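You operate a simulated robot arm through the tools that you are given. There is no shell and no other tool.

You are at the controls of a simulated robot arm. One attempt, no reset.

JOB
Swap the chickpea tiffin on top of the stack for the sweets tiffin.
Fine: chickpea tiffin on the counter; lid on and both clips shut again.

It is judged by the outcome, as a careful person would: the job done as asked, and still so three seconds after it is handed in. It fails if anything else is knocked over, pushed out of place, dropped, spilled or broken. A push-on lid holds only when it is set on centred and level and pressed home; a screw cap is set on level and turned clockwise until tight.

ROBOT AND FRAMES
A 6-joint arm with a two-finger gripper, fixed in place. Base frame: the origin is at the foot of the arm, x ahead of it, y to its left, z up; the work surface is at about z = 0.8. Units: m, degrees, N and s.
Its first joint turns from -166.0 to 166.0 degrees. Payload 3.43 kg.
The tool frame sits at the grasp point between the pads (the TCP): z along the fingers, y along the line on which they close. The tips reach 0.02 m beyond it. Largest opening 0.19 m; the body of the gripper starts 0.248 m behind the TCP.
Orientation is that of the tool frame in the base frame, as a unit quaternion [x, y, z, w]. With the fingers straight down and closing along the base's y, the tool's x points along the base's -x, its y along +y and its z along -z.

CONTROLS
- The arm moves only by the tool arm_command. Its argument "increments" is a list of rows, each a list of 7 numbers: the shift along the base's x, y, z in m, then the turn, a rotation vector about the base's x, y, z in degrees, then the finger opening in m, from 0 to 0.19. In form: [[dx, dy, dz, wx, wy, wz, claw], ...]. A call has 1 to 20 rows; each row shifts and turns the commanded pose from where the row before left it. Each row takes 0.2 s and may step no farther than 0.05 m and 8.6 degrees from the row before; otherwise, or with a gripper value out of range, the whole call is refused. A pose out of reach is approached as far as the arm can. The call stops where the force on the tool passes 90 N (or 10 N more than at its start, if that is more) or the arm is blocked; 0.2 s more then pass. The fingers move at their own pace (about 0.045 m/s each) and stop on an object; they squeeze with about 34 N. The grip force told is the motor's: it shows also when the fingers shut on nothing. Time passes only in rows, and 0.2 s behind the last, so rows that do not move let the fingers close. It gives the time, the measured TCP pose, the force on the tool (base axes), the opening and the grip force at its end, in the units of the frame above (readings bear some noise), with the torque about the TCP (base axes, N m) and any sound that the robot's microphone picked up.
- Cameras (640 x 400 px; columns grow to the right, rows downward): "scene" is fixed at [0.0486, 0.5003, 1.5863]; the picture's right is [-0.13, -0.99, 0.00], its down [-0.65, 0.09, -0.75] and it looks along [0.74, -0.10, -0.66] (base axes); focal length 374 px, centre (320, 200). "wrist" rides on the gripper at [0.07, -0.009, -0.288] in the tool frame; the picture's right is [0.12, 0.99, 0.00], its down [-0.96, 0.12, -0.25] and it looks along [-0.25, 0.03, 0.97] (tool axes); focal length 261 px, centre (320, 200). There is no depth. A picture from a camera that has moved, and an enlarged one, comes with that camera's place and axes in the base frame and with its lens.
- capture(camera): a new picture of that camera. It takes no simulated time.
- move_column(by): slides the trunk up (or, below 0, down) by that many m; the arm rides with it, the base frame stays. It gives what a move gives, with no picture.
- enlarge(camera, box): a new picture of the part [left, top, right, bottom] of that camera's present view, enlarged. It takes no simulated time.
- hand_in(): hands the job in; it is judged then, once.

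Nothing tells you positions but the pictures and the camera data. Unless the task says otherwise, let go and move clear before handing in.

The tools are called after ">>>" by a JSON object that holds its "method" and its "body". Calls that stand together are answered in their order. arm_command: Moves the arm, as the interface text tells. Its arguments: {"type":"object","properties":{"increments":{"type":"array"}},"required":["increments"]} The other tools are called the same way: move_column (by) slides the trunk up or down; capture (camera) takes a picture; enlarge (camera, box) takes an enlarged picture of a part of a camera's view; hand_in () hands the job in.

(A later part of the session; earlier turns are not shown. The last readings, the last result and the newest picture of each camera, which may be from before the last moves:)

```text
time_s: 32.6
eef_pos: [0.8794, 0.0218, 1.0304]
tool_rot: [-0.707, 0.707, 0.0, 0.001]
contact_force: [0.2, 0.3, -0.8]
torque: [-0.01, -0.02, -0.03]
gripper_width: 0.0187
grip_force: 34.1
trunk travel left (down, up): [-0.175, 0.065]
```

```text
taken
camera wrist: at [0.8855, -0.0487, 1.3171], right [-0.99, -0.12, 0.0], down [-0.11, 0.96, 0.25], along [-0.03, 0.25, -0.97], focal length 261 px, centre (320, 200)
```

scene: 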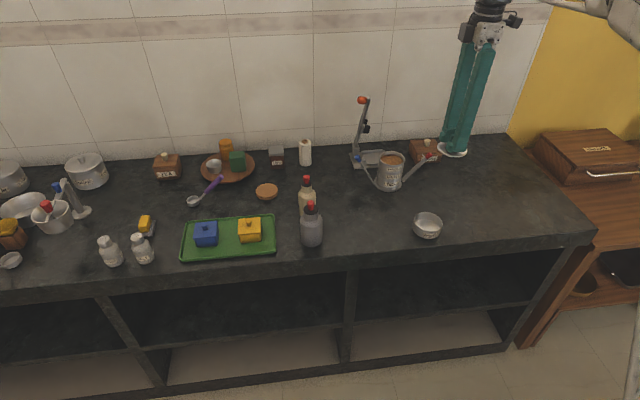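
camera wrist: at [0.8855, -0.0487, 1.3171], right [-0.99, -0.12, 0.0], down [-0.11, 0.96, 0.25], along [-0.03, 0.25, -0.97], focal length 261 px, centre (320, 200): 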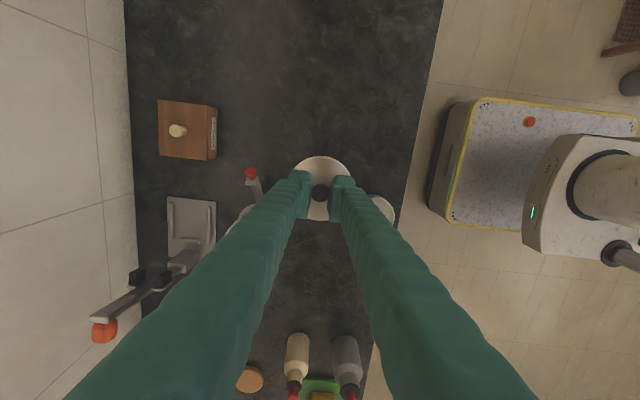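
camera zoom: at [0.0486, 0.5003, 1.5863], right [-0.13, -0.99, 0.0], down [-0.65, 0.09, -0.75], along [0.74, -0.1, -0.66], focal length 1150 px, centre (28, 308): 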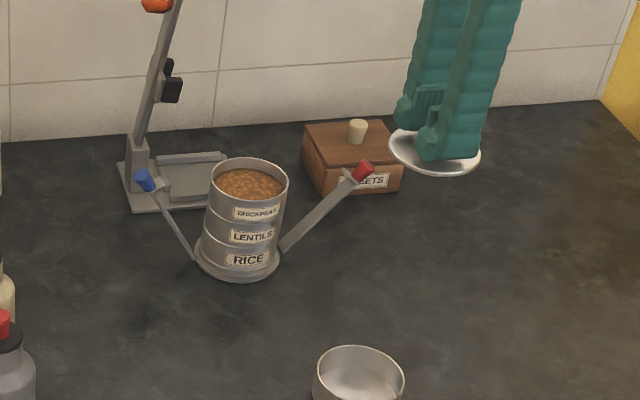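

The chickpea tier is now visible, filled with chickpeas, so I'll carry it level and slowly. I'll lower the lid onto the counter at about (0.88, 0.00).

>>> {"method": "arm_command", "body": {"increments": [[0, -0.02, -0.03, 0, 0, 0, 0.01], [0, 0, -0.04, 0, 0, 0, 0.01], [0, 0, -0.04, 0, 0, 0, 0.01], [0, 0, -0.03, 0, 0, 0, 0.01], [0, 0, -0.02, 0, 0, 0, 0.01], [0, 0, -0.01, 0, 0, 0, 0.01], [0, 0, 0, 0, 0, 0, 0.01], [0, 0, 0, 0, 0, 0, 0.01]]}}

>>> {"method": "enlarge", "body": {"camera": "scene", "box": [390, 100, 500, 210]}}

```text
time_s: 34.4
eef_pos: [0.8798, 0.0023, 0.8614]
tool_rot: [-0.707, 0.708, 0.0, 0.0]
contact_force: [-0.8, 1.3, -1.0]
torque: [-0.02, -0.02, 0.03]
gripper_width: 0.0188
grip_force: 34.1
trunk travel left (down, up): [-0.175, 0.065]
```

```text
3.64 times, centred on (445, 155) of scene
camera zoom: at [0.0486, 0.5003, 1.5863], right [-0.13, -0.99, 0.0], down [-0.65, 0.09, -0.75], along [0.74, -0.1, -0.66], focal length 1359 px, centre (-134, 364)
```

zoom: 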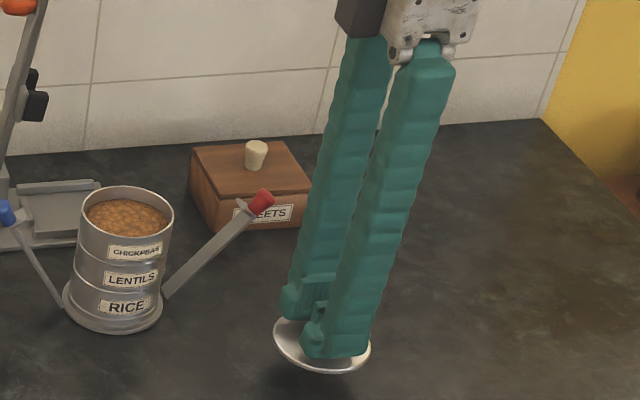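

The lid is still a couple of centimetres up. I'll lower it in small steps and watch the force.

>>> {"method": "arm_command", "body": {"increments": [[0, 0, -0.004, 0, 0, 0, 0.01], [0, 0, -0.004, 0, 0, 0, 0.01], [0, 0, -0.003, 0, 0, 0, 0.01], [0, 0, 0, 0, 0, 0, 0.01]]}}

>>> {"method": "enlarge", "body": {"camera": "scene", "box": [420, 150, 490, 220]}}

```text
time_s: 35.4
eef_pos: [0.8786, 0.0007, 0.8511]
tool_rot: [-0.707, 0.708, -0.001, 0.0]
contact_force: [-0.7, 0.3, -0.4]
torque: [0.02, -0.01, 0.01]
gripper_width: 0.019
grip_force: 33.8
trunk travel left (down, up): [-0.175, 0.065]
```

```text
5.71 times, centred on (455, 185) of scene
camera zoom: at [0.0486, 0.5003, 1.5863], right [-0.13, -0.99, 0.0], down [-0.65, 0.09, -0.75], along [0.74, -0.1, -0.66], focal length 2136 px, centre (-451, 286)
```

zoom: 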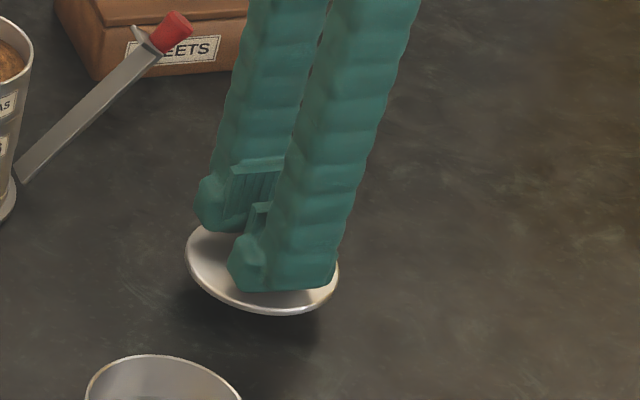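

>>> {"method": "arm_command", "body": {"increments": [[0, 0, -0.003, 0, 0, 0, 0.01], [0, 0, -0.003, 0, 0, 0, 0.01], [0, 0, 0, 0, 0, 0, 0.01]]}}

>>> {"method": "enlarge", "body": {"camera": "scene", "box": [420, 150, 490, 220]}}

```text
time_s: 36.2
eef_pos: [0.879, 0.0024, 0.8441]
tool_rot: [-0.706, 0.708, 0.0, 0.0]
contact_force: [0.9, 0.5, -0.4]
torque: [-0.02, -0.02, 0.03]
gripper_width: 0.019
grip_force: 34.0
trunk travel left (down, up): [-0.175, 0.065]
```

```text
5.71 times, centred on (455, 185) of scene
camera zoom: at [0.0486, 0.5003, 1.5863], right [-0.13, -0.99, 0.0], down [-0.65, 0.09, -0.75], along [0.74, -0.1, -0.66], focal length 2136 px, centre (-451, 286)
```

zoom: 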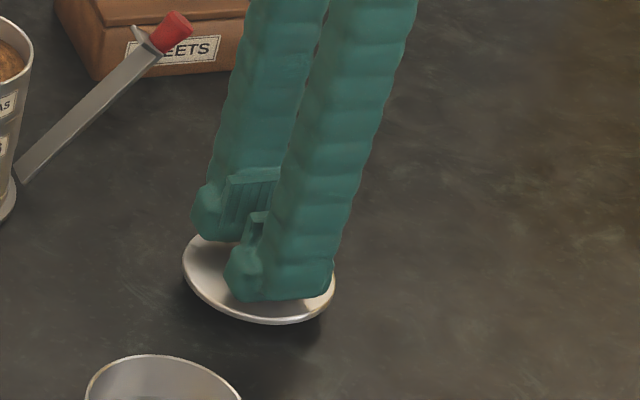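

Still hovering slightly, so I'll take smaller steps until contact.

>>> {"method": "arm_command", "body": {"increments": [[0, 0, -0.002, 0, 0, 0, 0.01], [0, 0, -0.002, 0, 0, 0, 0.01], [0, 0, 0, 0, 0, 0, 0.01]]}}

>>> {"method": "enlarge", "body": {"camera": "scene", "box": [420, 150, 490, 220]}}

```text
time_s: 37.0
eef_pos: [0.8798, 0.0, 0.8409]
tool_rot: [-0.706, 0.708, 0.0, 0.0]
contact_force: [0.2, 0.9, -0.9]
torque: [0.02, 0.02, 0.02]
gripper_width: 0.0192
grip_force: 33.9
trunk travel left (down, up): [-0.175, 0.065]
```

```text
5.71 times, centred on (455, 185) of scene
camera zoom: at [0.0486, 0.5003, 1.5863], right [-0.13, -0.99, 0.0], down [-0.65, 0.09, -0.75], along [0.74, -0.1, -0.66], focal length 2136 px, centre (-451, 286)
```

zoom: 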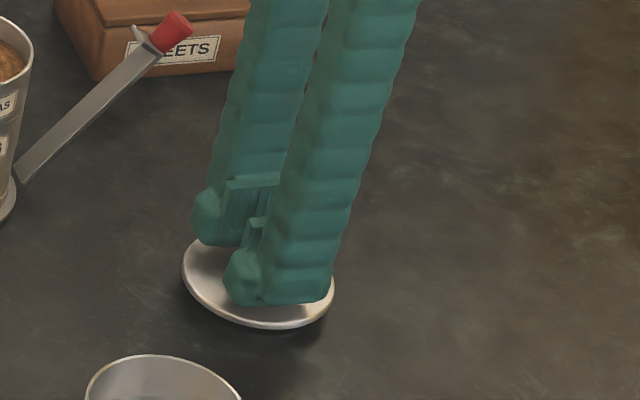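

>>> {"method": "arm_command", "body": {"increments": [[0, 0, -0.002, 0, 0, 0, 0.01], [0, 0, -0.002, 0, 0, 0, 0.01], [0, 0, 0, 0, 0, 0, 0.01]]}}

>>> {"method": "enlarge", "body": {"camera": "scene", "box": [420, 150, 490, 220]}}

```text
time_s: 37.8
eef_pos: [0.8786, 0.001, 0.8361]
tool_rot: [-0.706, 0.708, 0.0, 0.0]
contact_force: [0.2, -1.6, 2.8]
torque: [0.01, -0.01, -0.03]
gripper_width: 0.0188
grip_force: 33.8
trunk travel left (down, up): [-0.175, 0.065]
```

```text
5.71 times, centred on (455, 185) of scene
camera zoom: at [0.0486, 0.5003, 1.5863], right [-0.13, -0.99, 0.0], down [-0.65, 0.09, -0.75], along [0.74, -0.1, -0.66], focal length 2136 px, centre (-451, 286)
```

zoom: 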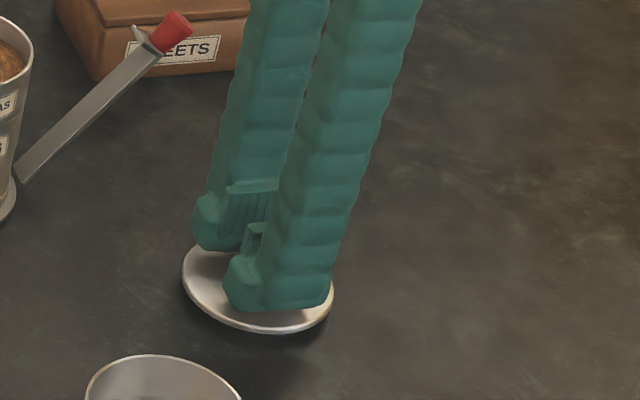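

The lid touches the counter now (light upward force, TCP z ≈ 0.837). I'll release it and rise.

>>> {"method": "arm_command", "body": {"increments": [[0, 0, 0, 0, 0, 0, 0.05], [0, 0, 0, 0, 0, 0, 0.05], [0, 0, 0, 0, 0, 0, 0.05], [0, 0, 0.02, 0, 0, 0, 0.05], [0, 0, 0.04, 0, 0, 0, 0.05], [0, 0, 0.05, 0, 0, 0, 0.1], [0, 0, 0.05, 0, 0, 0, 0.11], [0, 0, 0.05, 0, 0, 0, 0.11], [0, 0, 0, 0, 0, 0, 0.11]]}}

>>> {"method": "capture", "body": {"camera": "wrist"}}

>>> {"method": "enlarge", "body": {"camera": "scene", "box": [340, 110, 500, 250]}}

```text
time_s: 39.8
eef_pos: [0.8794, 0.0001, 1.0451]
tool_rot: [-0.707, 0.708, 0.0, 0.0]
contact_force: [0.5, 0.3, 0.7]
torque: [-0.01, -0.03, -0.03]
gripper_width: 0.11
grip_force: 0.1
trunk travel left (down, up): [-0.175, 0.065]
```

```text
taken
camera wrist: at [0.887, -0.0695, 1.3316], right [-0.99, -0.12, 0.0], down [-0.11, 0.96, 0.25], along [-0.03, 0.25, -0.97], focal length 261 px, centre (320, 200)
```

wrist: 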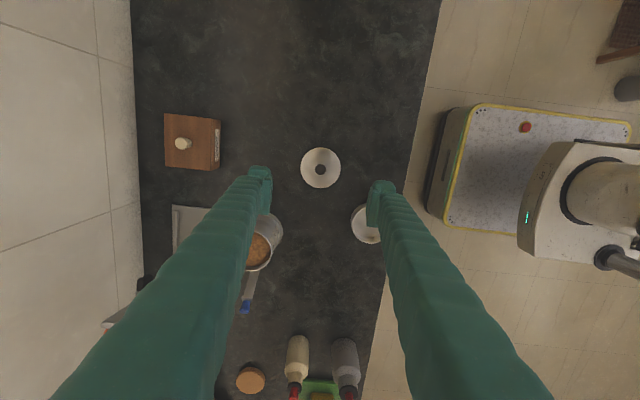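

```text
2.86 times, centred on (420, 180) of scene
camera zoom: at [0.0486, 0.5003, 1.5863], right [-0.13, -0.99, 0.0], down [-0.65, 0.09, -0.75], along [0.74, -0.1, -0.66], focal length 1068 px, centre (34, 257)
```

zoom: 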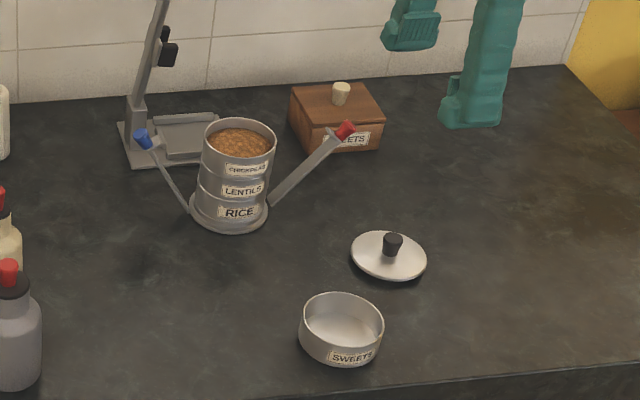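

The lid rests on the counter. Next I'll go above the open stack to line up on the chickpea tier.

>>> {"method": "arm_command", "body": {"increments": [[0.02, 0.03, 0, 0, 0, 0, 0.12], [0.022, 0.03, 0, 0, 0, 0, 0.12], [0.022, 0.03, 0, 0, 0, 0, 0.12], [0.022, 0.03, 0, 0, 0, 0, 0.12], [0.022, 0.03, 0, 0, 0, 0, 0.12], [0, 0, 0, 0, 0, 0, 0.12], [0, 0, 0, 0, 0, 0, 0.12]]}}

>>> {"method": "enlarge", "body": {"camera": "wrist", "box": [240, 110, 400, 210]}}

>>> {"method": "capture", "body": {"camera": "wrist"}}

```text
time_s: 41.4
eef_pos: [0.988, 0.1516, 1.0462]
tool_rot: [-0.707, 0.707, 0.0, 0.001]
contact_force: [-0.7, 0.3, 0.3]
torque: [-0.02, -0.01, 0.02]
gripper_width: 0.1201
grip_force: 0.0
trunk travel left (down, up): [-0.175, 0.065]
```

```text
4.00 times, centred on (320, 160) of wrist
camera zoom: at [0.9944, 0.0819, 1.3332], right [-0.99, -0.12, 0.0], down [-0.11, 0.96, 0.25], along [-0.03, 0.25, -0.97], focal length 1043 px, centre (320, 360)
```

zoom: 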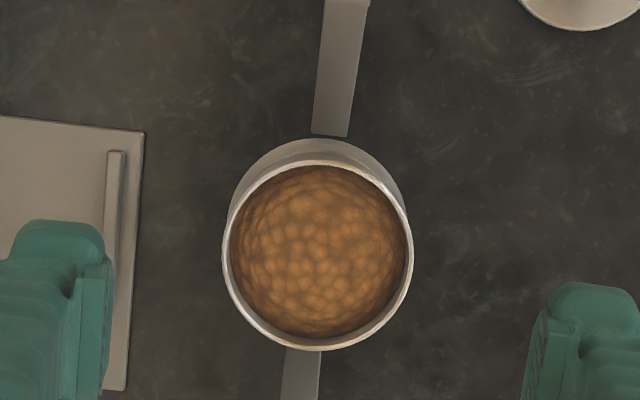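

```text
taken
camera wrist: at [0.9944, 0.0819, 1.3332], right [-0.99, -0.12, 0.0], down [-0.11, 0.96, 0.25], along [-0.03, 0.25, -0.97], focal length 261 px, centre (320, 200)
```

wrist: 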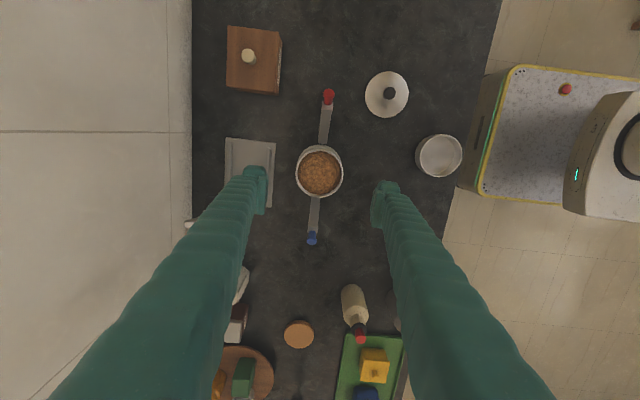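

The chickpea tier's rim is centred at about (0.987, 0.149), diameter 0.080. I'll descend so the tips stay on the top tier only, reaching down to about z 0.875 (seam near 0.870).

>>> {"method": "arm_command", "body": {"increments": [[-0.0005, -0.001, -0.03, 0, 0, 0, 0.12], [0, 0, -0.03, 0, 0, 0, 0.12], [0, 0, -0.03, 0, 0, 0, 0.12], [0, 0, -0.03, 0, 0, 0, 0.12], [0, 0, -0.018, 0, 0, 0, 0.12], [0, 0, -0.012, 0, 0, 0, 0.12], [0, 0, 0, 0, 0, 0, 0.12], [0, 0, 0, 0, 0, 0, 0.12]]}}

>>> {"method": "enlarge", "body": {"camera": "wrist", "box": [240, 110, 400, 210]}}

>>> {"method": "enlarge", "body": {"camera": "scene", "box": [350, 120, 430, 200]}}

```text
time_s: 43.2
eef_pos: [0.9866, 0.1503, 0.8961]
tool_rot: [-0.706, 0.708, 0.0, 0.0]
contact_force: [-0.6, 0.1, 0.5]
torque: [-0.02, -0.02, 0.01]
gripper_width: 0.1199
grip_force: 0.1
trunk travel left (down, up): [-0.175, 0.065]
```

```text
4.00 times, centred on (320, 160) of wrist
camera zoom: at [0.994, 0.0796, 1.1832], right [-0.99, -0.12, 0.0], down [-0.11, 0.96, 0.25], along [-0.03, 0.25, -0.97], focal length 1043 px, centre (320, 360)
```

zoom: 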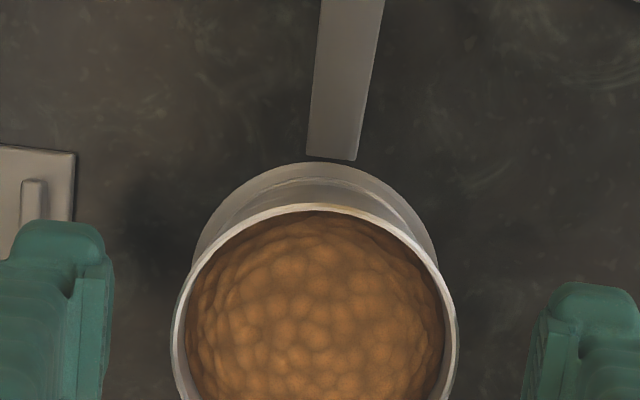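

```text
5.00 times, centred on (390, 160) of scene
camera zoom: at [0.0486, 0.5003, 1.5863], right [-0.13, -0.99, 0.0], down [-0.65, 0.09, -0.75], along [0.74, -0.1, -0.66], focal length 1869 px, centre (-30, 400)
```

zoom: 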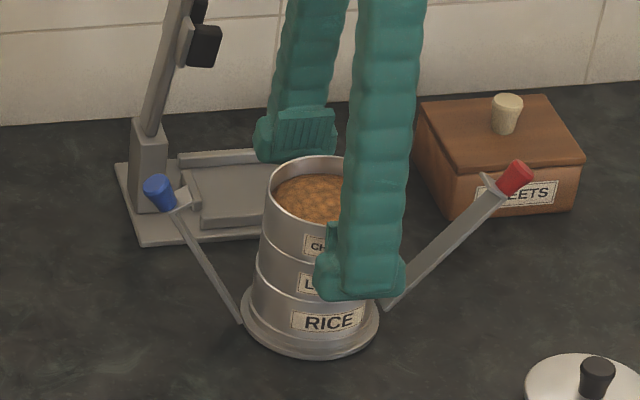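

The alignment looks good and the tips appear above the seam. I'll close on the tier.

>>> {"method": "arm_command", "body": {"increments": [[0, 0, 0, 0, 0, 0, 0.07], [0, 0, 0, 0, 0, 0, 0.07], [0, 0, 0, 0, 0, 0, 0.07], [0, 0, 0, 0, 0, 0, 0.07], [0, 0, 0, 0, 0, 0, 0.07]]}}

>>> {"method": "enlarge", "body": {"camera": "scene", "box": [350, 120, 430, 200]}}

>>> {"method": "capture", "body": {"camera": "wrist"}}

```text
time_s: 44.4
eef_pos: [0.9867, 0.1487, 0.8973]
tool_rot: [-0.706, 0.708, 0.0, 0.0]
contact_force: [-0.1, 0.4, 0.8]
torque: [-0.01, -0.01, 0.02]
gripper_width: 0.0789
grip_force: 34.3
trunk travel left (down, up): [-0.175, 0.065]
```

```text
5.00 times, centred on (390, 160) of scene
camera zoom: at [0.0486, 0.5003, 1.5863], right [-0.13, -0.99, 0.0], down [-0.65, 0.09, -0.75], along [0.74, -0.1, -0.66], focal length 1869 px, centre (-30, 400)
```

zoom: 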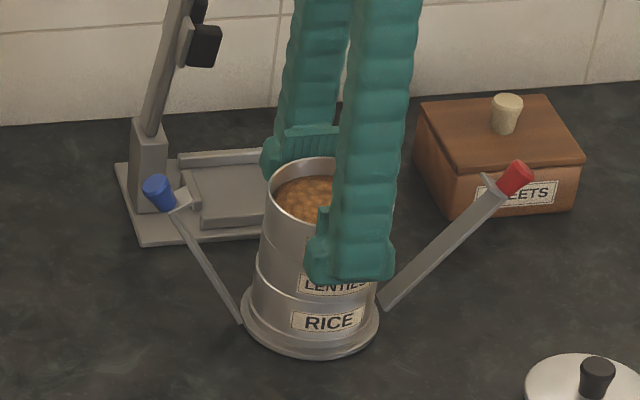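

```text
taken
camera wrist: at [0.9941, 0.0796, 1.1832], right [-0.99, -0.12, 0.0], down [-0.11, 0.96, 0.25], along [-0.03, 0.25, -0.97], focal length 261 px, centre (320, 200)
```

wrist: 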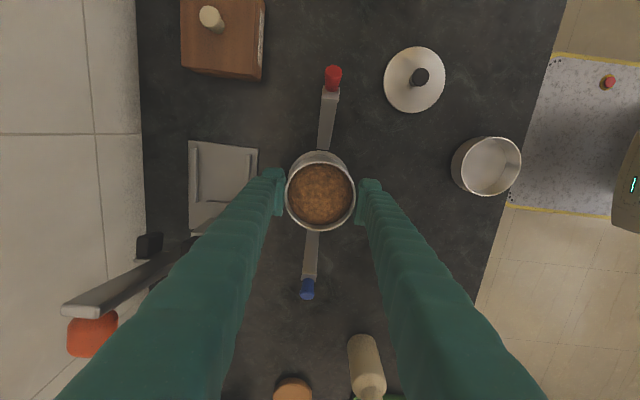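

The tier is gripped (0.079 m). I'll lift it slowly and check that only the chickpea tier comes up.

>>> {"method": "arm_command", "body": {"increments": [[0, 0, 0.002, 0, 0, 0, 0.07], [0, 0, 0.003, 0, 0, 0, 0.07], [0, 0, 0.003, 0, 0, 0, 0.07], [0, 0, 0.004, 0, 0, 0, 0.07], [0, 0, 0, 0, 0, 0, 0.07]]}}

>>> {"method": "enlarge", "body": {"camera": "scene", "box": [350, 120, 430, 200]}}

>>> {"method": "enlarge", "body": {"camera": "wrist", "box": [240, 130, 400, 230]}}

```text
time_s: 45.6
eef_pos: [0.9864, 0.148, 0.9081]
tool_rot: [-0.706, 0.708, 0.0, 0.0]
contact_force: [-0.4, -0.7, -0.6]
torque: [-0.03, 0.0, -0.04]
gripper_width: 0.0786
grip_force: 33.8
trunk travel left (down, up): [-0.175, 0.065]
```

```text
5.00 times, centred on (390, 160) of scene
camera zoom: at [0.0486, 0.5003, 1.5863], right [-0.13, -0.99, 0.0], down [-0.65, 0.09, -0.75], along [0.74, -0.1, -0.66], focal length 1869 px, centre (-30, 400)
```

zoom: 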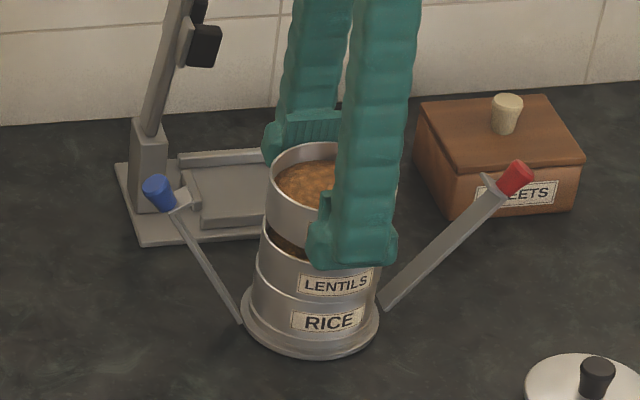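

```text
4.00 times, centred on (320, 180) of wrist
camera zoom: at [0.9938, 0.0798, 1.1951], right [-0.99, -0.12, 0.0], down [-0.11, 0.96, 0.25], along [-0.03, 0.25, -0.97], focal length 1043 px, centre (320, 280)
```

zoom: 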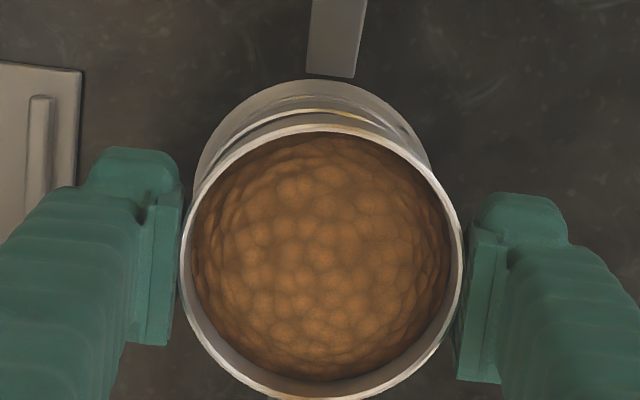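

Only the chickpea tier has lifted, and it's level. I'll raise it clear and carry it smoothly to open counter at about (0.82, -0.10).

>>> {"method": "arm_command", "body": {"increments": [[0, 0, 0.01, 0, 0, 0, 0.07], [0, 0, 0.02, 0, 0, 0, 0.07], [0, 0, 0.02, 0, 0, 0, 0.07], [0, 0, 0.02, 0, 0, 0, 0.07], [0, 0, 0.015, 0, 0, 0, 0.07], [0, 0, 0.005, 0, 0, 0, 0.07], [-0.01, 0, 0, 0, 0, 0, 0.07], [-0.02, -0.01, 0, 0, 0, 0, 0.07], [-0.025, -0.02, 0, 0, 0, 0, 0.07], [-0.025, -0.028, 0, 0, 0, 0, 0.07], [-0.025, -0.028, 0, 0, 0, 0, 0.07], [-0.025, -0.028, 0, 0, 0, 0, 0.07], [-0.02, -0.028, 0, 0, 0, 0, 0.07], [-0.01, -0.028, 0, 0, 0, 0, 0.07], [-0.007, -0.028, 0, 0, 0, 0, 0.07], [0, -0.025, 0, 0, 0, 0, 0.07], [0, -0.016, 0, 0, 0, 0, 0.07], [0, -0.01, 0, 0, 0, 0, 0.07], [0, 0, 0, 0, 0, 0, 0.07]]}}

>>> {"method": "capture", "body": {"camera": "scene"}}

>>> {"method": "capture", "body": {"camera": "wrist"}}

>>> {"method": "enlarge", "body": {"camera": "scene", "box": [340, 110, 520, 250]}}

```text
time_s: 49.6
eef_pos: [0.8203, -0.0989, 0.9979]
tool_rot: [-0.707, 0.707, 0.001, 0.0]
contact_force: [0.3, -0.1, -0.7]
torque: [0.02, 0.03, 0.02]
gripper_width: 0.0786
grip_force: 34.3
trunk travel left (down, up): [-0.175, 0.065]
```

```text
taken
```

scene: 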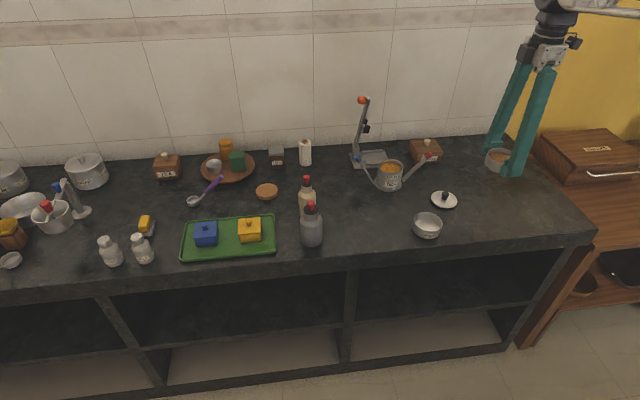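

```text
taken
camera wrist: at [0.8265, -0.169, 1.2852], right [-0.99, -0.12, 0.0], down [-0.11, 0.96, 0.25], along [-0.03, 0.25, -0.97], focal length 261 px, centre (320, 200)
```

wrist: 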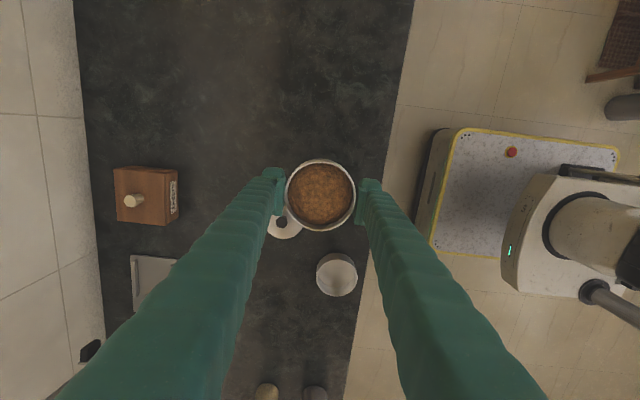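

```text
2.86 times, centred on (430, 180) of scene
camera zoom: at [0.0486, 0.5003, 1.5863], right [-0.13, -0.99, 0.0], down [-0.65, 0.09, -0.75], along [0.74, -0.1, -0.66], focal length 1068 px, centre (6, 257)
```

zoom: 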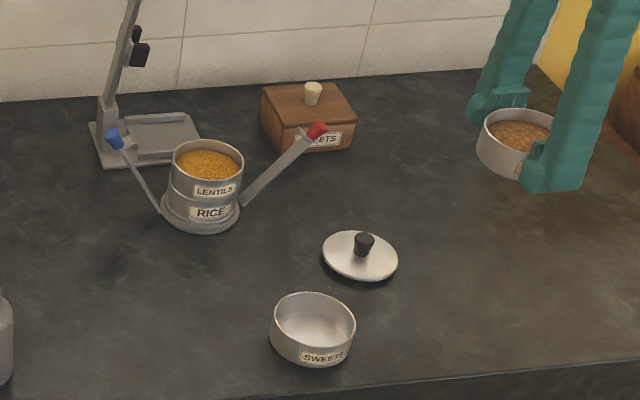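

The chickpea tier is over clear counter. I'll lower it gently, with small steps at the end.

>>> {"method": "arm_command", "body": {"increments": [[0, 0, -0.015, 0, 0, 0, 0.07], [0, 0, -0.03, 0, 0, 0, 0.07], [0, 0, -0.03, 0, 0, 0, 0.07], [0, 0, -0.03, 0, 0, 0, 0.07], [0, 0, -0.03, 0, 0, 0, 0.07], [0, 0, -0.015, 0, 0, 0, 0.07], [0, 0, -0.007, 0, 0, 0, 0.07], [0, 0, -0.004, 0, 0, 0, 0.07], [0, 0, 0, 0, 0, 0, 0.07], [0, 0, 0, 0, 0, 0, 0.07]]}}

>>> {"method": "enlarge", "body": {"camera": "scene", "box": [440, 120, 540, 220]}}

```text
time_s: 51.8
eef_pos: [0.8195, -0.0983, 0.8369]
tool_rot: [-0.706, 0.708, -0.001, 0.001]
contact_force: [0.1, -0.5, -2.3]
torque: [-0.02, 0.01, 0.01]
gripper_width: 0.0789
grip_force: 33.7
trunk travel left (down, up): [-0.175, 0.065]
```

```text
4.00 times, centred on (490, 170) of scene
camera zoom: at [0.0486, 0.5003, 1.5863], right [-0.13, -0.99, 0.0], down [-0.65, 0.09, -0.75], along [0.74, -0.1, -0.66], focal length 1495 px, centre (-360, 320)
```

zoom: 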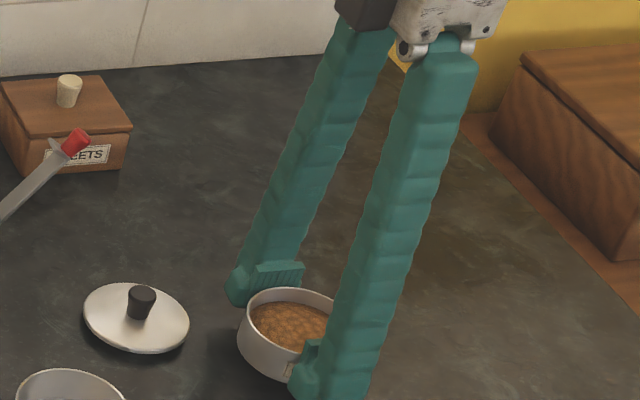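

>>> {"method": "arm_command", "body": {"increments": [[0, 0, -0.003, 0, 0, 0, 0.07], [0, 0, -0.002, 0, 0, 0, 0.07], [0, 0, -0.002, 0, 0, 0, 0.07], [0, 0, 0, 0, 0, 0, 0.07]]}}

>>> {"method": "enlarge", "body": {"camera": "scene", "box": [460, 150, 540, 230]}}

```text
time_s: 52.8
eef_pos: [0.8206, -0.0985, 0.8319]
tool_rot: [-0.707, 0.707, 0.0, 0.0]
contact_force: [-0.1, -0.2, -1.8]
torque: [0.01, 0.0, -0.02]
gripper_width: 0.0786
grip_force: 33.9
trunk travel left (down, up): [-0.175, 0.065]
```

```text
5.00 times, centred on (500, 190) of scene
camera zoom: at [0.0486, 0.5003, 1.5863], right [-0.13, -0.99, 0.0], down [-0.65, 0.09, -0.75], along [0.74, -0.1, -0.66], focal length 1869 px, centre (-580, 250)
```

zoom: 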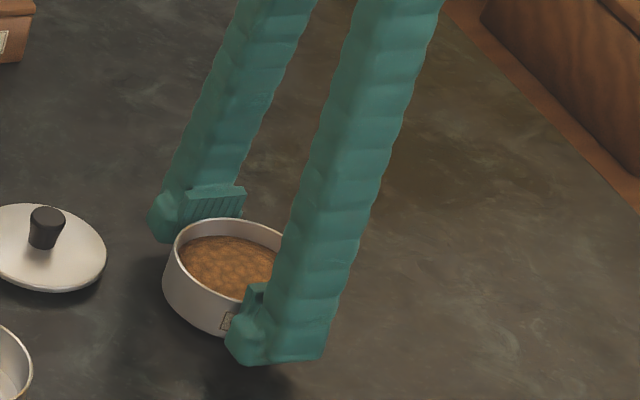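

Close to contact now; I'll continue in small steps.

>>> {"method": "arm_command", "body": {"increments": [[0, 0, -0.0015, 0, 0, 0, 0.07], [0, 0, -0.0015, 0, 0, 0, 0.07], [0, 0, 0, 0, 0, 0, 0.07]]}}

```text
time_s: 53.6
eef_pos: [0.8182, -0.0987, 0.8276]
tool_rot: [-0.707, 0.707, 0.001, 0.0]
contact_force: [-2.4, 1.9, 12.3]
torque: [0.07, 0.1, -0.01]
gripper_width: 0.0788
grip_force: 33.9
trunk travel left (down, up): [-0.175, 0.065]
```

Contact is made (12 N). I'll release and rise straight up.

>>> {"method": "arm_command", "body": {"increments": [[0, 0, 0.0005, 0, 0, 0, 0.085], [0, 0, 0, 0, 0, 0, 0.11], [0, 0, 0, 0, 0, 0, 0.115], [0, 0, 0, 0, 0, 0, 0.115], [0, 0, 0.02, 0, 0, 0, 0.115], [0, 0, 0.04, 0, 0, 0, 0.115], [0, 0, 0.05, 0, 0, 0, 0.115], [0, 0, 0.05, 0, 0, 0, 0.115], [0, 0, 0, 0, 0, 0, 0.115]]}}

>>> {"method": "enlarge", "body": {"camera": "scene", "box": [340, 110, 540, 250]}}

>>> {"method": "capture", "body": {"camera": "wrist"}}

```text
time_s: 55.6
eef_pos: [0.8232, -0.0971, 0.991]
tool_rot: [-0.707, 0.707, 0.001, 0.0]
contact_force: [0.3, 0.0, 0.2]
torque: [-0.01, -0.04, -0.02]
gripper_width: 0.115
grip_force: 0.1
trunk travel left (down, up): [-0.175, 0.065]
```

```text
2.86 times, centred on (440, 180) of scene
camera zoom: at [0.0486, 0.5003, 1.5863], right [-0.13, -0.99, 0.0], down [-0.65, 0.09, -0.75], along [0.74, -0.1, -0.66], focal length 1068 px, centre (-23, 257)
```

zoom: 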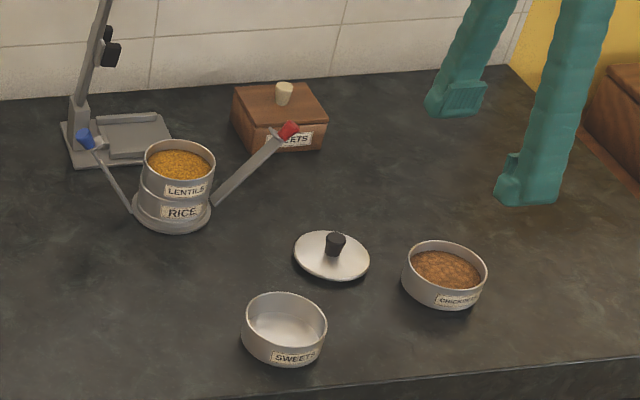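

```text
taken
camera wrist: at [0.8302, -0.1666, 1.2781], right [-0.99, -0.12, 0.0], down [-0.11, 0.96, 0.25], along [-0.03, 0.25, -0.97], focal length 261 px, centre (320, 200)
```

wrist: 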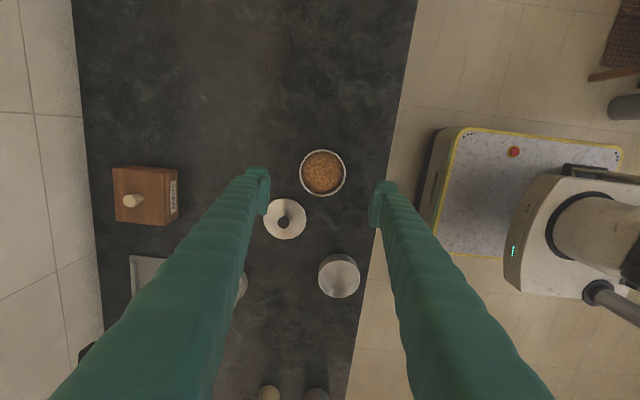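

The chickpea tier is on the counter with its contents intact. Next I'll line up on the sweets tiffin near (0.762, 0.096).

>>> {"method": "arm_command", "body": {"increments": [[-0.01, 0.03, 0.01, 0, 0, 0, 0.115], [-0.01, 0.035, 0, 0, 0, 0, 0.115], [-0.01, 0.035, 0, 0, 0, 0, 0.115], [-0.01, 0.035, 0, 0, 0, 0, 0.115], [-0.01, 0.035, 0, 0, 0, 0, 0.115], [-0.0085, 0.026, 0, 0, 0, 0, 0.115], [0, 0, 0, 0, 0, 0, 0.115], [0, 0, 0, 0, 0, 0, 0.115]]}}

>>> {"method": "enlarge", "body": {"camera": "wrist", "box": [240, 110, 400, 210]}}

>>> {"method": "enlarge", "body": {"camera": "scene", "box": [390, 190, 470, 260]}}

```text
time_s: 57.4
eef_pos: [0.7624, 0.0994, 0.9993]
tool_rot: [-0.706, 0.708, 0.0, 0.001]
contact_force: [-1.0, -0.2, -0.8]
torque: [-0.01, 0.01, 0.02]
gripper_width: 0.115
grip_force: 0.0
trunk travel left (down, up): [-0.175, 0.065]
```

```text
4.00 times, centred on (320, 160) of wrist
camera zoom: at [0.7696, 0.0296, 1.2867], right [-0.99, -0.12, 0.0], down [-0.11, 0.96, 0.25], along [-0.03, 0.25, -0.97], focal length 1043 px, centre (320, 360)
```

zoom: 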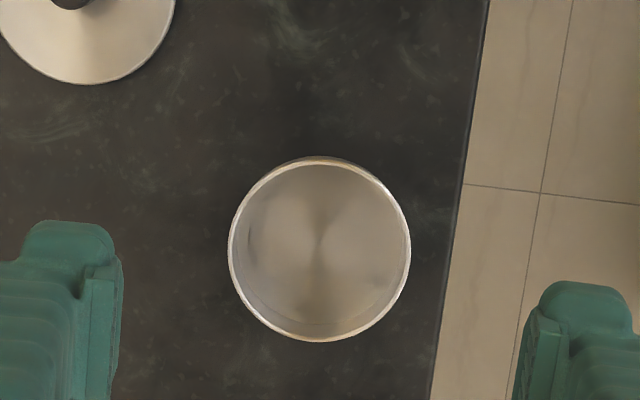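

```text
5.71 times, centred on (430, 225) of scene
camera zoom: at [0.0486, 0.5003, 1.5863], right [-0.13, -0.99, 0.0], down [-0.65, 0.09, -0.75], along [0.74, -0.1, -0.66], focal length 2136 px, centre (-309, 57)
```

zoom: 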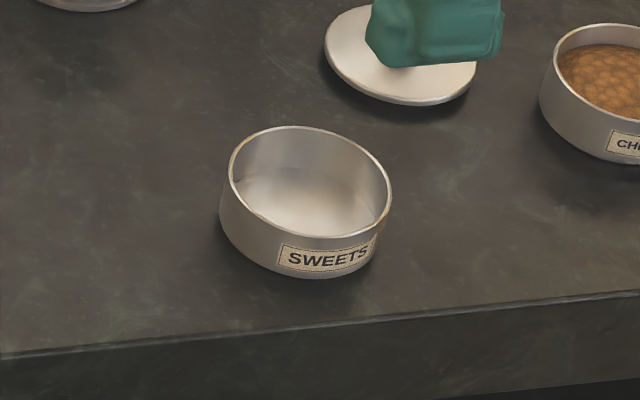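

The sweets rim is centred at about (0.7616, 0.0968) and the tool is at y≈0.0995, so I'll shift about −3 mm in y and descend around it.

>>> {"method": "arm_command", "body": {"increments": [[0, -0.003, -0.02, 0, 0, 0, 0.115], [0, 0, -0.03, 0, 0, 0, 0.115], [0, 0, -0.03, 0, 0, 0, 0.115], [0, 0, -0.03, 0, 0, 0, 0.115], [0, 0, -0.03, 0, 0, 0, 0.115], [0, 0, -0.015, 0, 0, 0, 0.115], [0, 0, -0.01, 0, 0, 0, 0.115], [0, 0, 0, 0, 0, 0, 0.115], [0, 0, 0, 0, 0, 0, 0.115]]}}

>>> {"method": "capture", "body": {"camera": "wrist"}}

>>> {"method": "enlarge", "body": {"camera": "scene", "box": [390, 180, 470, 260]}}

```text
time_s: 59.4
eef_pos: [0.7607, 0.0925, 0.8337]
tool_rot: [-0.706, 0.708, 0.0, 0.0]
contact_force: [0.0, -0.3, -1.2]
torque: [0.0, 0.02, -0.02]
gripper_width: 0.1148
grip_force: 0.1
trunk travel left (down, up): [-0.175, 0.065]
```

```text
taken
camera wrist: at [0.7677, 0.0231, 1.1207], right [-0.99, -0.12, 0.0], down [-0.11, 0.96, 0.25], along [-0.03, 0.25, -0.97], focal length 261 px, centre (320, 200)
```

wrist: 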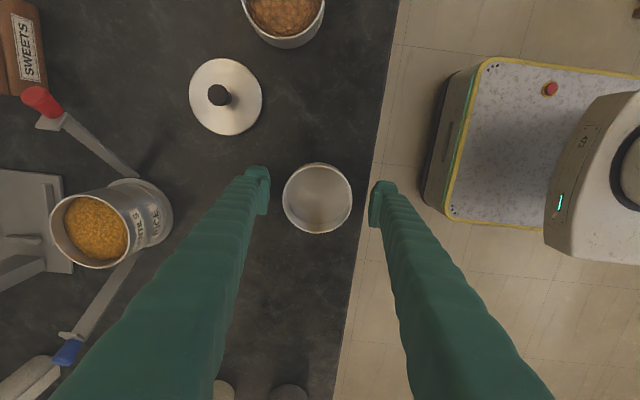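

```text
5.00 times, centred on (430, 220) of scene
camera zoom: at [0.0486, 0.5003, 1.5863], right [-0.13, -0.99, 0.0], down [-0.65, 0.09, -0.75], along [0.74, -0.1, -0.66], focal length 1869 px, centre (-230, 100)
```

zoom: 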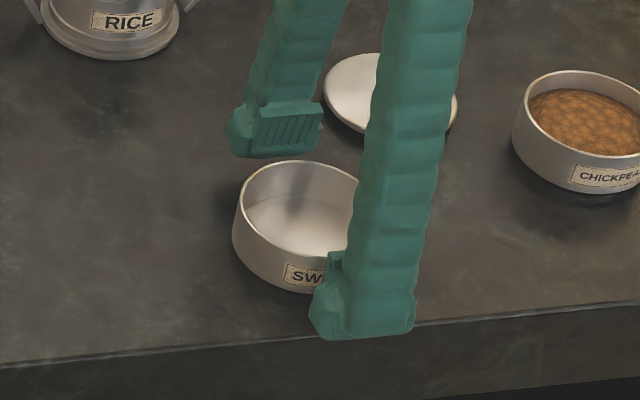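

The bowl's centre is about 3 mm further in +x and +y than the tool. I'll correct that, lower slightly, let it settle and check.

>>> {"method": "arm_command", "body": {"increments": [[0.0028, 0.003, 0, 0, 0, 0, 0.115], [0, 0, -0.003, 0, 0, 0, 0.115], [0, 0, -0.002, 0, 0, 0, 0.115], [0, 0, 0, 0, 0, 0, 0.115], [0, 0, 0, 0, 0, 0, 0.115]]}}

>>> {"method": "enlarge", "body": {"camera": "wrist", "box": [240, 150, 400, 250]}}

```text
time_s: 60.6
eef_pos: [0.7637, 0.0967, 0.8278]
tool_rot: [-0.707, 0.707, 0.0, 0.0]
contact_force: [-0.6, -1.0, -0.5]
torque: [-0.05, 0.0, 0.01]
gripper_width: 0.1152
grip_force: 0.1
trunk travel left (down, up): [-0.175, 0.065]
```

```text
4.00 times, centred on (320, 200) of wrist
camera zoom: at [0.7705, 0.0262, 1.1157], right [-0.99, -0.12, 0.0], down [-0.11, 0.96, 0.25], along [-0.03, 0.25, -0.97], focal length 1043 px, centre (320, 200)
```

zoom: 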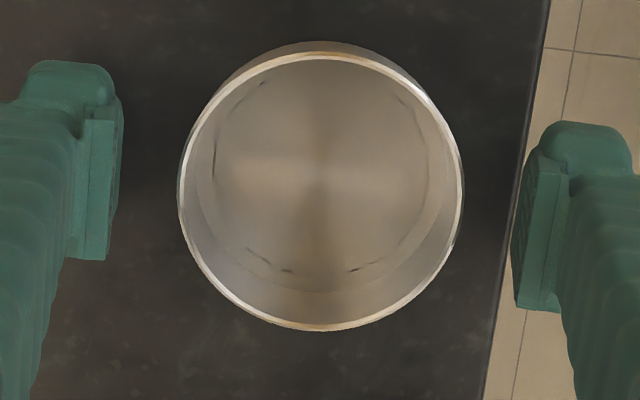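

Well centred. I'll close on the sweets tiffin.

>>> {"method": "arm_command", "body": {"increments": [[0, 0, 0, 0, 0, 0, 0.07], [0, 0, 0, 0, 0, 0, 0.07], [0, 0, 0, 0, 0, 0, 0.07], [0, 0, 0, 0, 0, 0, 0.07], [0, 0, 0, 0, 0, 0, 0.07], [0, 0, 0.003, 0, 0, 0, 0.07], [0, 0, 0.005, 0, 0, 0, 0.07], [0, 0, 0.012, 0, 0, 0, 0.07], [0, 0, 0, 0, 0, 0, 0.07], [0, 0, 0, 0, 0, 0, 0.07]]}}

>>> {"method": "enlarge", "body": {"camera": "wrist", "box": [240, 150, 400, 250]}}

>>> {"method": "enlarge", "body": {"camera": "scene", "box": [390, 180, 470, 260]}}

```text
time_s: 62.8
eef_pos: [0.7644, 0.0969, 0.8482]
tool_rot: [-0.706, 0.708, 0.001, -0.001]
contact_force: [0.0, -1.0, 0.0]
torque: [-0.01, 0.02, 0.04]
gripper_width: 0.0788
grip_force: 34.1
trunk travel left (down, up): [-0.175, 0.065]
```

```text
4.00 times, centred on (320, 200) of wrist
camera zoom: at [0.7706, 0.0273, 1.1361], right [-0.99, -0.12, 0.0], down [-0.11, 0.96, 0.25], along [-0.03, 0.25, -0.97], focal length 1043 px, centre (320, 200)
```

zoom: 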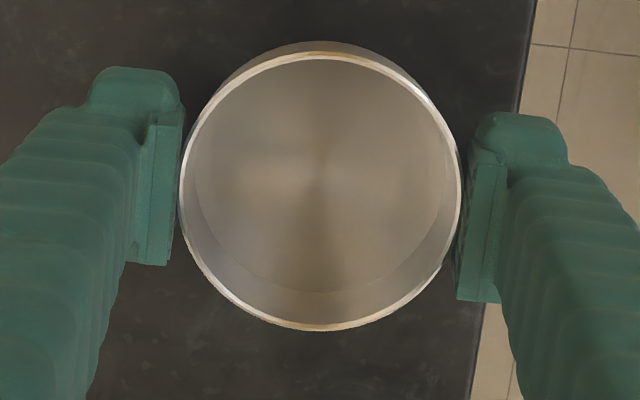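

```text
5.00 times, centred on (430, 220) of scene
camera zoom: at [0.0486, 0.5003, 1.5863], right [-0.13, -0.99, 0.0], down [-0.65, 0.09, -0.75], along [0.74, -0.1, -0.66], focal length 1869 px, centre (-230, 100)
```

zoom: 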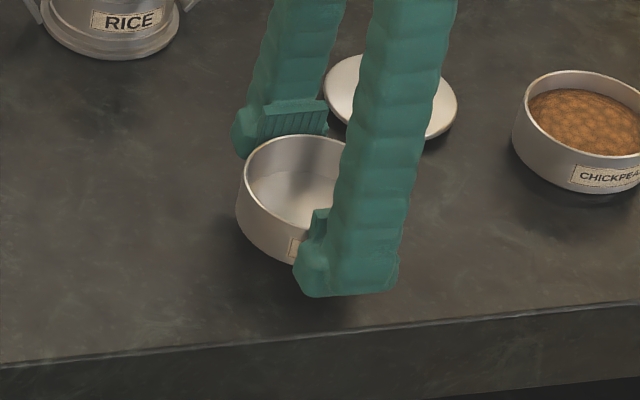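

The sweets tiffin is held centred and level. I'll raise it and carry it to just beside the stack, keeping clear of the red clip, and check the lentil tier's exact centre from there.

>>> {"method": "arm_command", "body": {"increments": [[0, 0, 0.03, 0, 0, 0, 0.07], [0, 0, 0.04, 0, 0, 0, 0.07], [0, 0, 0.045, 0, 0, 0, 0.07], [0, 0, 0.0485, 0, 0, 0, 0.07], [0.03, 0, 0, 0, 0, 0, 0.07], [0.035, -0.008, 0, 0, 0, 0, 0.07], [0.035, -0.01, 0, 0, 0, 0, 0.07], [0.035, -0.01, 0, 0, 0, 0, 0.07], [0.035, -0.008, 0, 0, 0, 0, 0.07], [0.03, 0, 0, 0, 0, 0, 0.07], [0.0227, 0, 0, 0, 0, 0, 0.07], [0, 0, 0, 0, 0, 0, 0.07], [0, 0, 0, 0, 0, 0, 0.07], [0, 0, 0, 0, 0, 0, 0.07], [0, 0, 0, 0, 0, 0, 0.07], [0, 0, 0, 0, 0, 0, 0.07]]}}

>>> {"method": "capture", "body": {"camera": "wrist"}}

>>> {"method": "enlarge", "body": {"camera": "wrist", "box": [240, 220, 400, 320]}}

>>> {"method": "enlarge", "body": {"camera": "scene", "box": [350, 110, 470, 200]}}

```text
time_s: 66.2
eef_pos: [0.9885, 0.0611, 1.0121]
tool_rot: [-0.707, 0.707, 0.001, 0.001]
contact_force: [-0.3, 0.3, -0.8]
torque: [-0.01, -0.04, -0.01]
gripper_width: 0.0788
grip_force: 34.2
trunk travel left (down, up): [-0.175, 0.065]
```

```text
taken
camera wrist: at [0.9947, -0.0082, 1.2988], right [-0.99, -0.12, 0.0], down [-0.11, 0.96, 0.25], along [-0.03, 0.25, -0.97], focal length 261 px, centre (320, 200)
```

wrist: 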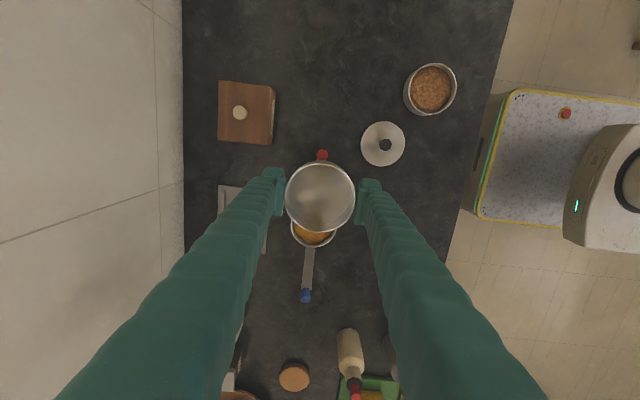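

```text
4.00 times, centred on (320, 270) of wrist
camera zoom: at [0.9947, -0.0082, 1.2988], right [-0.99, -0.12, 0.0], down [-0.11, 0.96, 0.25], along [-0.03, 0.25, -0.97], focal length 1043 px, centre (320, -80)
```

zoom: 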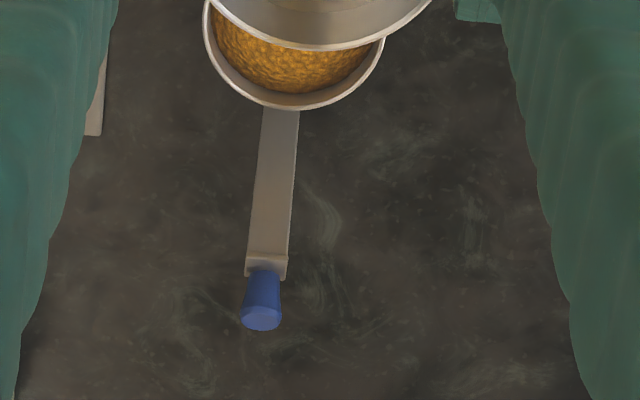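

```text
4.44 times, centred on (410, 155) of scene
camera zoom: at [0.0486, 0.5003, 1.5863], right [-0.13, -0.99, 0.0], down [-0.65, 0.09, -0.75], along [0.74, -0.1, -0.66], focal length 1661 px, centre (-80, 400)
```

zoom: 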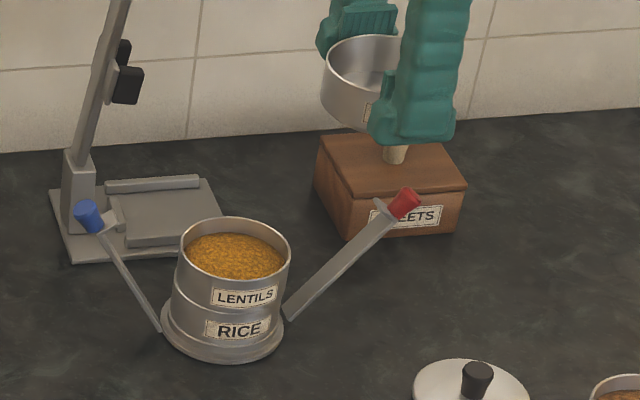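

From here the lentil tier is centred at about (0.986, 0.148–0.149), which matches where I gripped the chickpea tier (its centre was about 2 mm below the tool in y). I'll move over that spot and check the pose before lowering.

>>> {"method": "arm_command", "body": {"increments": [[0, 0.015, 0, 0, 0, 0, 0.07], [0, 0.025, 0, 0, 0, 0, 0.07], [0, 0.025, 0, 0, 0, 0, 0.07], [0, 0.015, 0, 0, 0, 0, 0.07], [0, 0.0068, 0, 0, 0, 0, 0.07], [0, 0, -0.02, 0, 0, 0, 0.07], [0, 0, -0.02, 0, 0, 0, 0.07], [0, 0, -0.02, 0, 0, 0, 0.07], [0, 0, -0.015, 0, 0, 0, 0.07], [0, 0, -0.008, 0, 0, 0, 0.07], [0, 0, 0, 0, 0, 0, 0.07], [0, 0, 0, 0, 0, 0, 0.07], [0, 0, 0, 0, 0, 0, 0.07], [0, 0, 0, 0, 0, 0, 0.07]]}}

>>> {"method": "enlarge", "body": {"camera": "wrist", "box": [240, 130, 400, 230]}}

>>> {"method": "enlarge", "body": {"camera": "scene", "box": [350, 120, 430, 200]}}

```text
time_s: 69.2
eef_pos: [0.9859, 0.1471, 0.9284]
tool_rot: [-0.707, 0.707, 0.001, 0.0]
contact_force: [0.2, 0.4, 0.5]
torque: [-0.04, 0.06, -0.01]
gripper_width: 0.0788
grip_force: 33.9
trunk travel left (down, up): [-0.175, 0.065]
```

```text
4.00 times, centred on (320, 180) of wrist
camera zoom: at [0.9934, 0.0779, 1.2155], right [-0.99, -0.12, 0.0], down [-0.11, 0.96, 0.25], along [-0.03, 0.25, -0.97], focal length 1043 px, centre (320, 280)
```

zoom: 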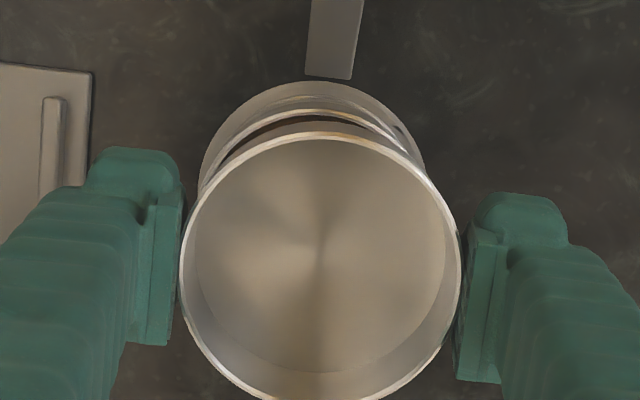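

```text
5.00 times, centred on (390, 160) of scene
camera zoom: at [0.0486, 0.5003, 1.5863], right [-0.13, -0.99, 0.0], down [-0.65, 0.09, -0.75], along [0.74, -0.1, -0.66], focal length 1869 px, centre (-30, 400)
```

zoom: 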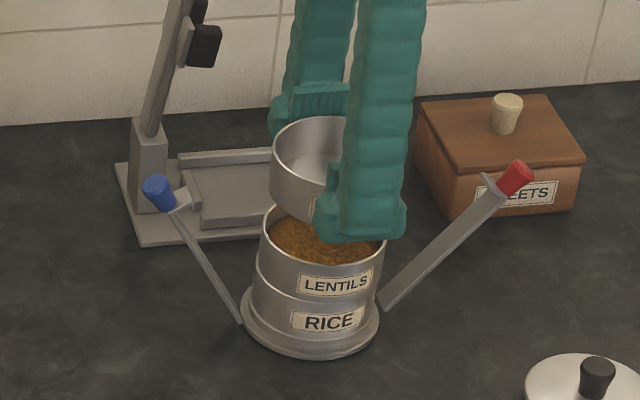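

The pose is within about half a millimetre of the target. I'll lower to a few millimetres above the lentil rim and compare the edges closely.

>>> {"method": "arm_command", "body": {"increments": [[0, 0, -0.008, 0, 0, 0, 0.07], [0, 0, -0.008, 0, 0, 0, 0.07], [0, 0, -0.007, 0, 0, 0, 0.07], [0, 0, 0, 0, 0, 0, 0.07], [0, 0, 0, 0, 0, 0, 0.07], [0, 0, 0, 0, 0, 0, 0.07]]}}

>>> {"method": "enlarge", "body": {"camera": "scene", "box": [365, 140, 415, 190]}}

>>> {"method": "enlarge", "body": {"camera": "wrist", "box": [240, 130, 400, 230]}}

```text
time_s: 70.6
eef_pos: [0.9868, 0.1478, 0.9052]
tool_rot: [-0.706, 0.708, 0.0, 0.0]
contact_force: [-0.4, 0.2, -1.5]
torque: [-0.01, 0.01, -0.02]
gripper_width: 0.0788
grip_force: 33.9
trunk travel left (down, up): [-0.175, 0.065]
```

```text
8.00 times, centred on (390, 165) of scene
camera zoom: at [0.0486, 0.5003, 1.5863], right [-0.13, -0.99, 0.0], down [-0.65, 0.09, -0.75], along [0.74, -0.1, -0.66], focal length 2990 px, centre (-240, 480)
```

zoom: 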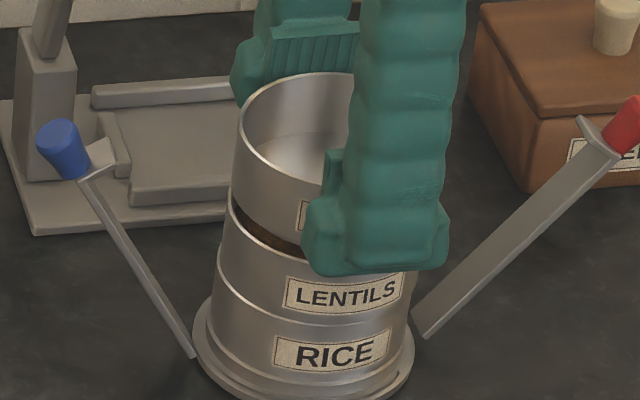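

```text
4.00 times, centred on (320, 180) of wrist
camera zoom: at [0.9937, 0.0777, 1.193], right [-0.99, -0.12, 0.0], down [-0.11, 0.96, 0.25], along [-0.03, 0.25, -0.97], focal length 1043 px, centre (320, 280)
```

zoom: 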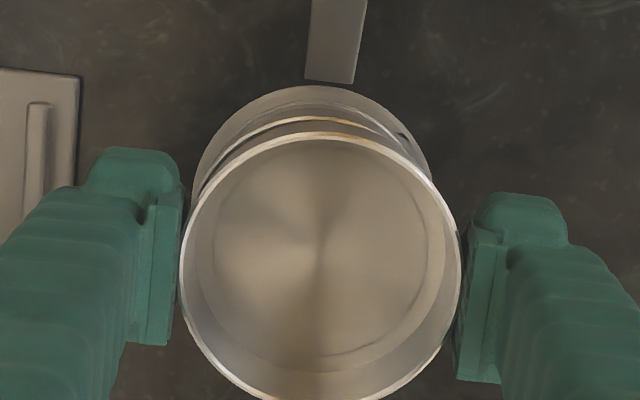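

The edges line up to about a millimetre in both views. I'll lower it in small steps until it seats.

>>> {"method": "arm_command", "body": {"increments": [[0, 0, -0.003, 0, 0, 0, 0.07], [0, 0, -0.002, 0, 0, 0, 0.07], [0, 0, -0.001, 0, 0, 0, 0.07], [0, 0, 0, 0, 0, 0, 0.07], [0, 0, 0, 0, 0, 0, 0.07]]}}

>>> {"method": "enlarge", "body": {"camera": "scene", "box": [365, 140, 415, 190]}}

```text
time_s: 71.8
eef_pos: [0.9862, 0.1476, 0.8996]
tool_rot: [-0.706, 0.708, 0.0, 0.0]
contact_force: [0.4, -0.6, 0.2]
torque: [0.0, -0.02, 0.01]
gripper_width: 0.0791
grip_force: 34.0
trunk travel left (down, up): [-0.175, 0.065]
```

```text
8.00 times, centred on (390, 165) of scene
camera zoom: at [0.0486, 0.5003, 1.5863], right [-0.13, -0.99, 0.0], down [-0.65, 0.09, -0.75], along [0.74, -0.1, -0.66], focal length 2990 px, centre (-240, 480)
```

zoom: 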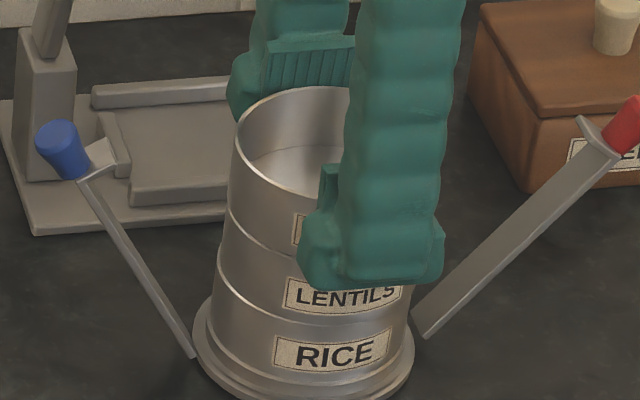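

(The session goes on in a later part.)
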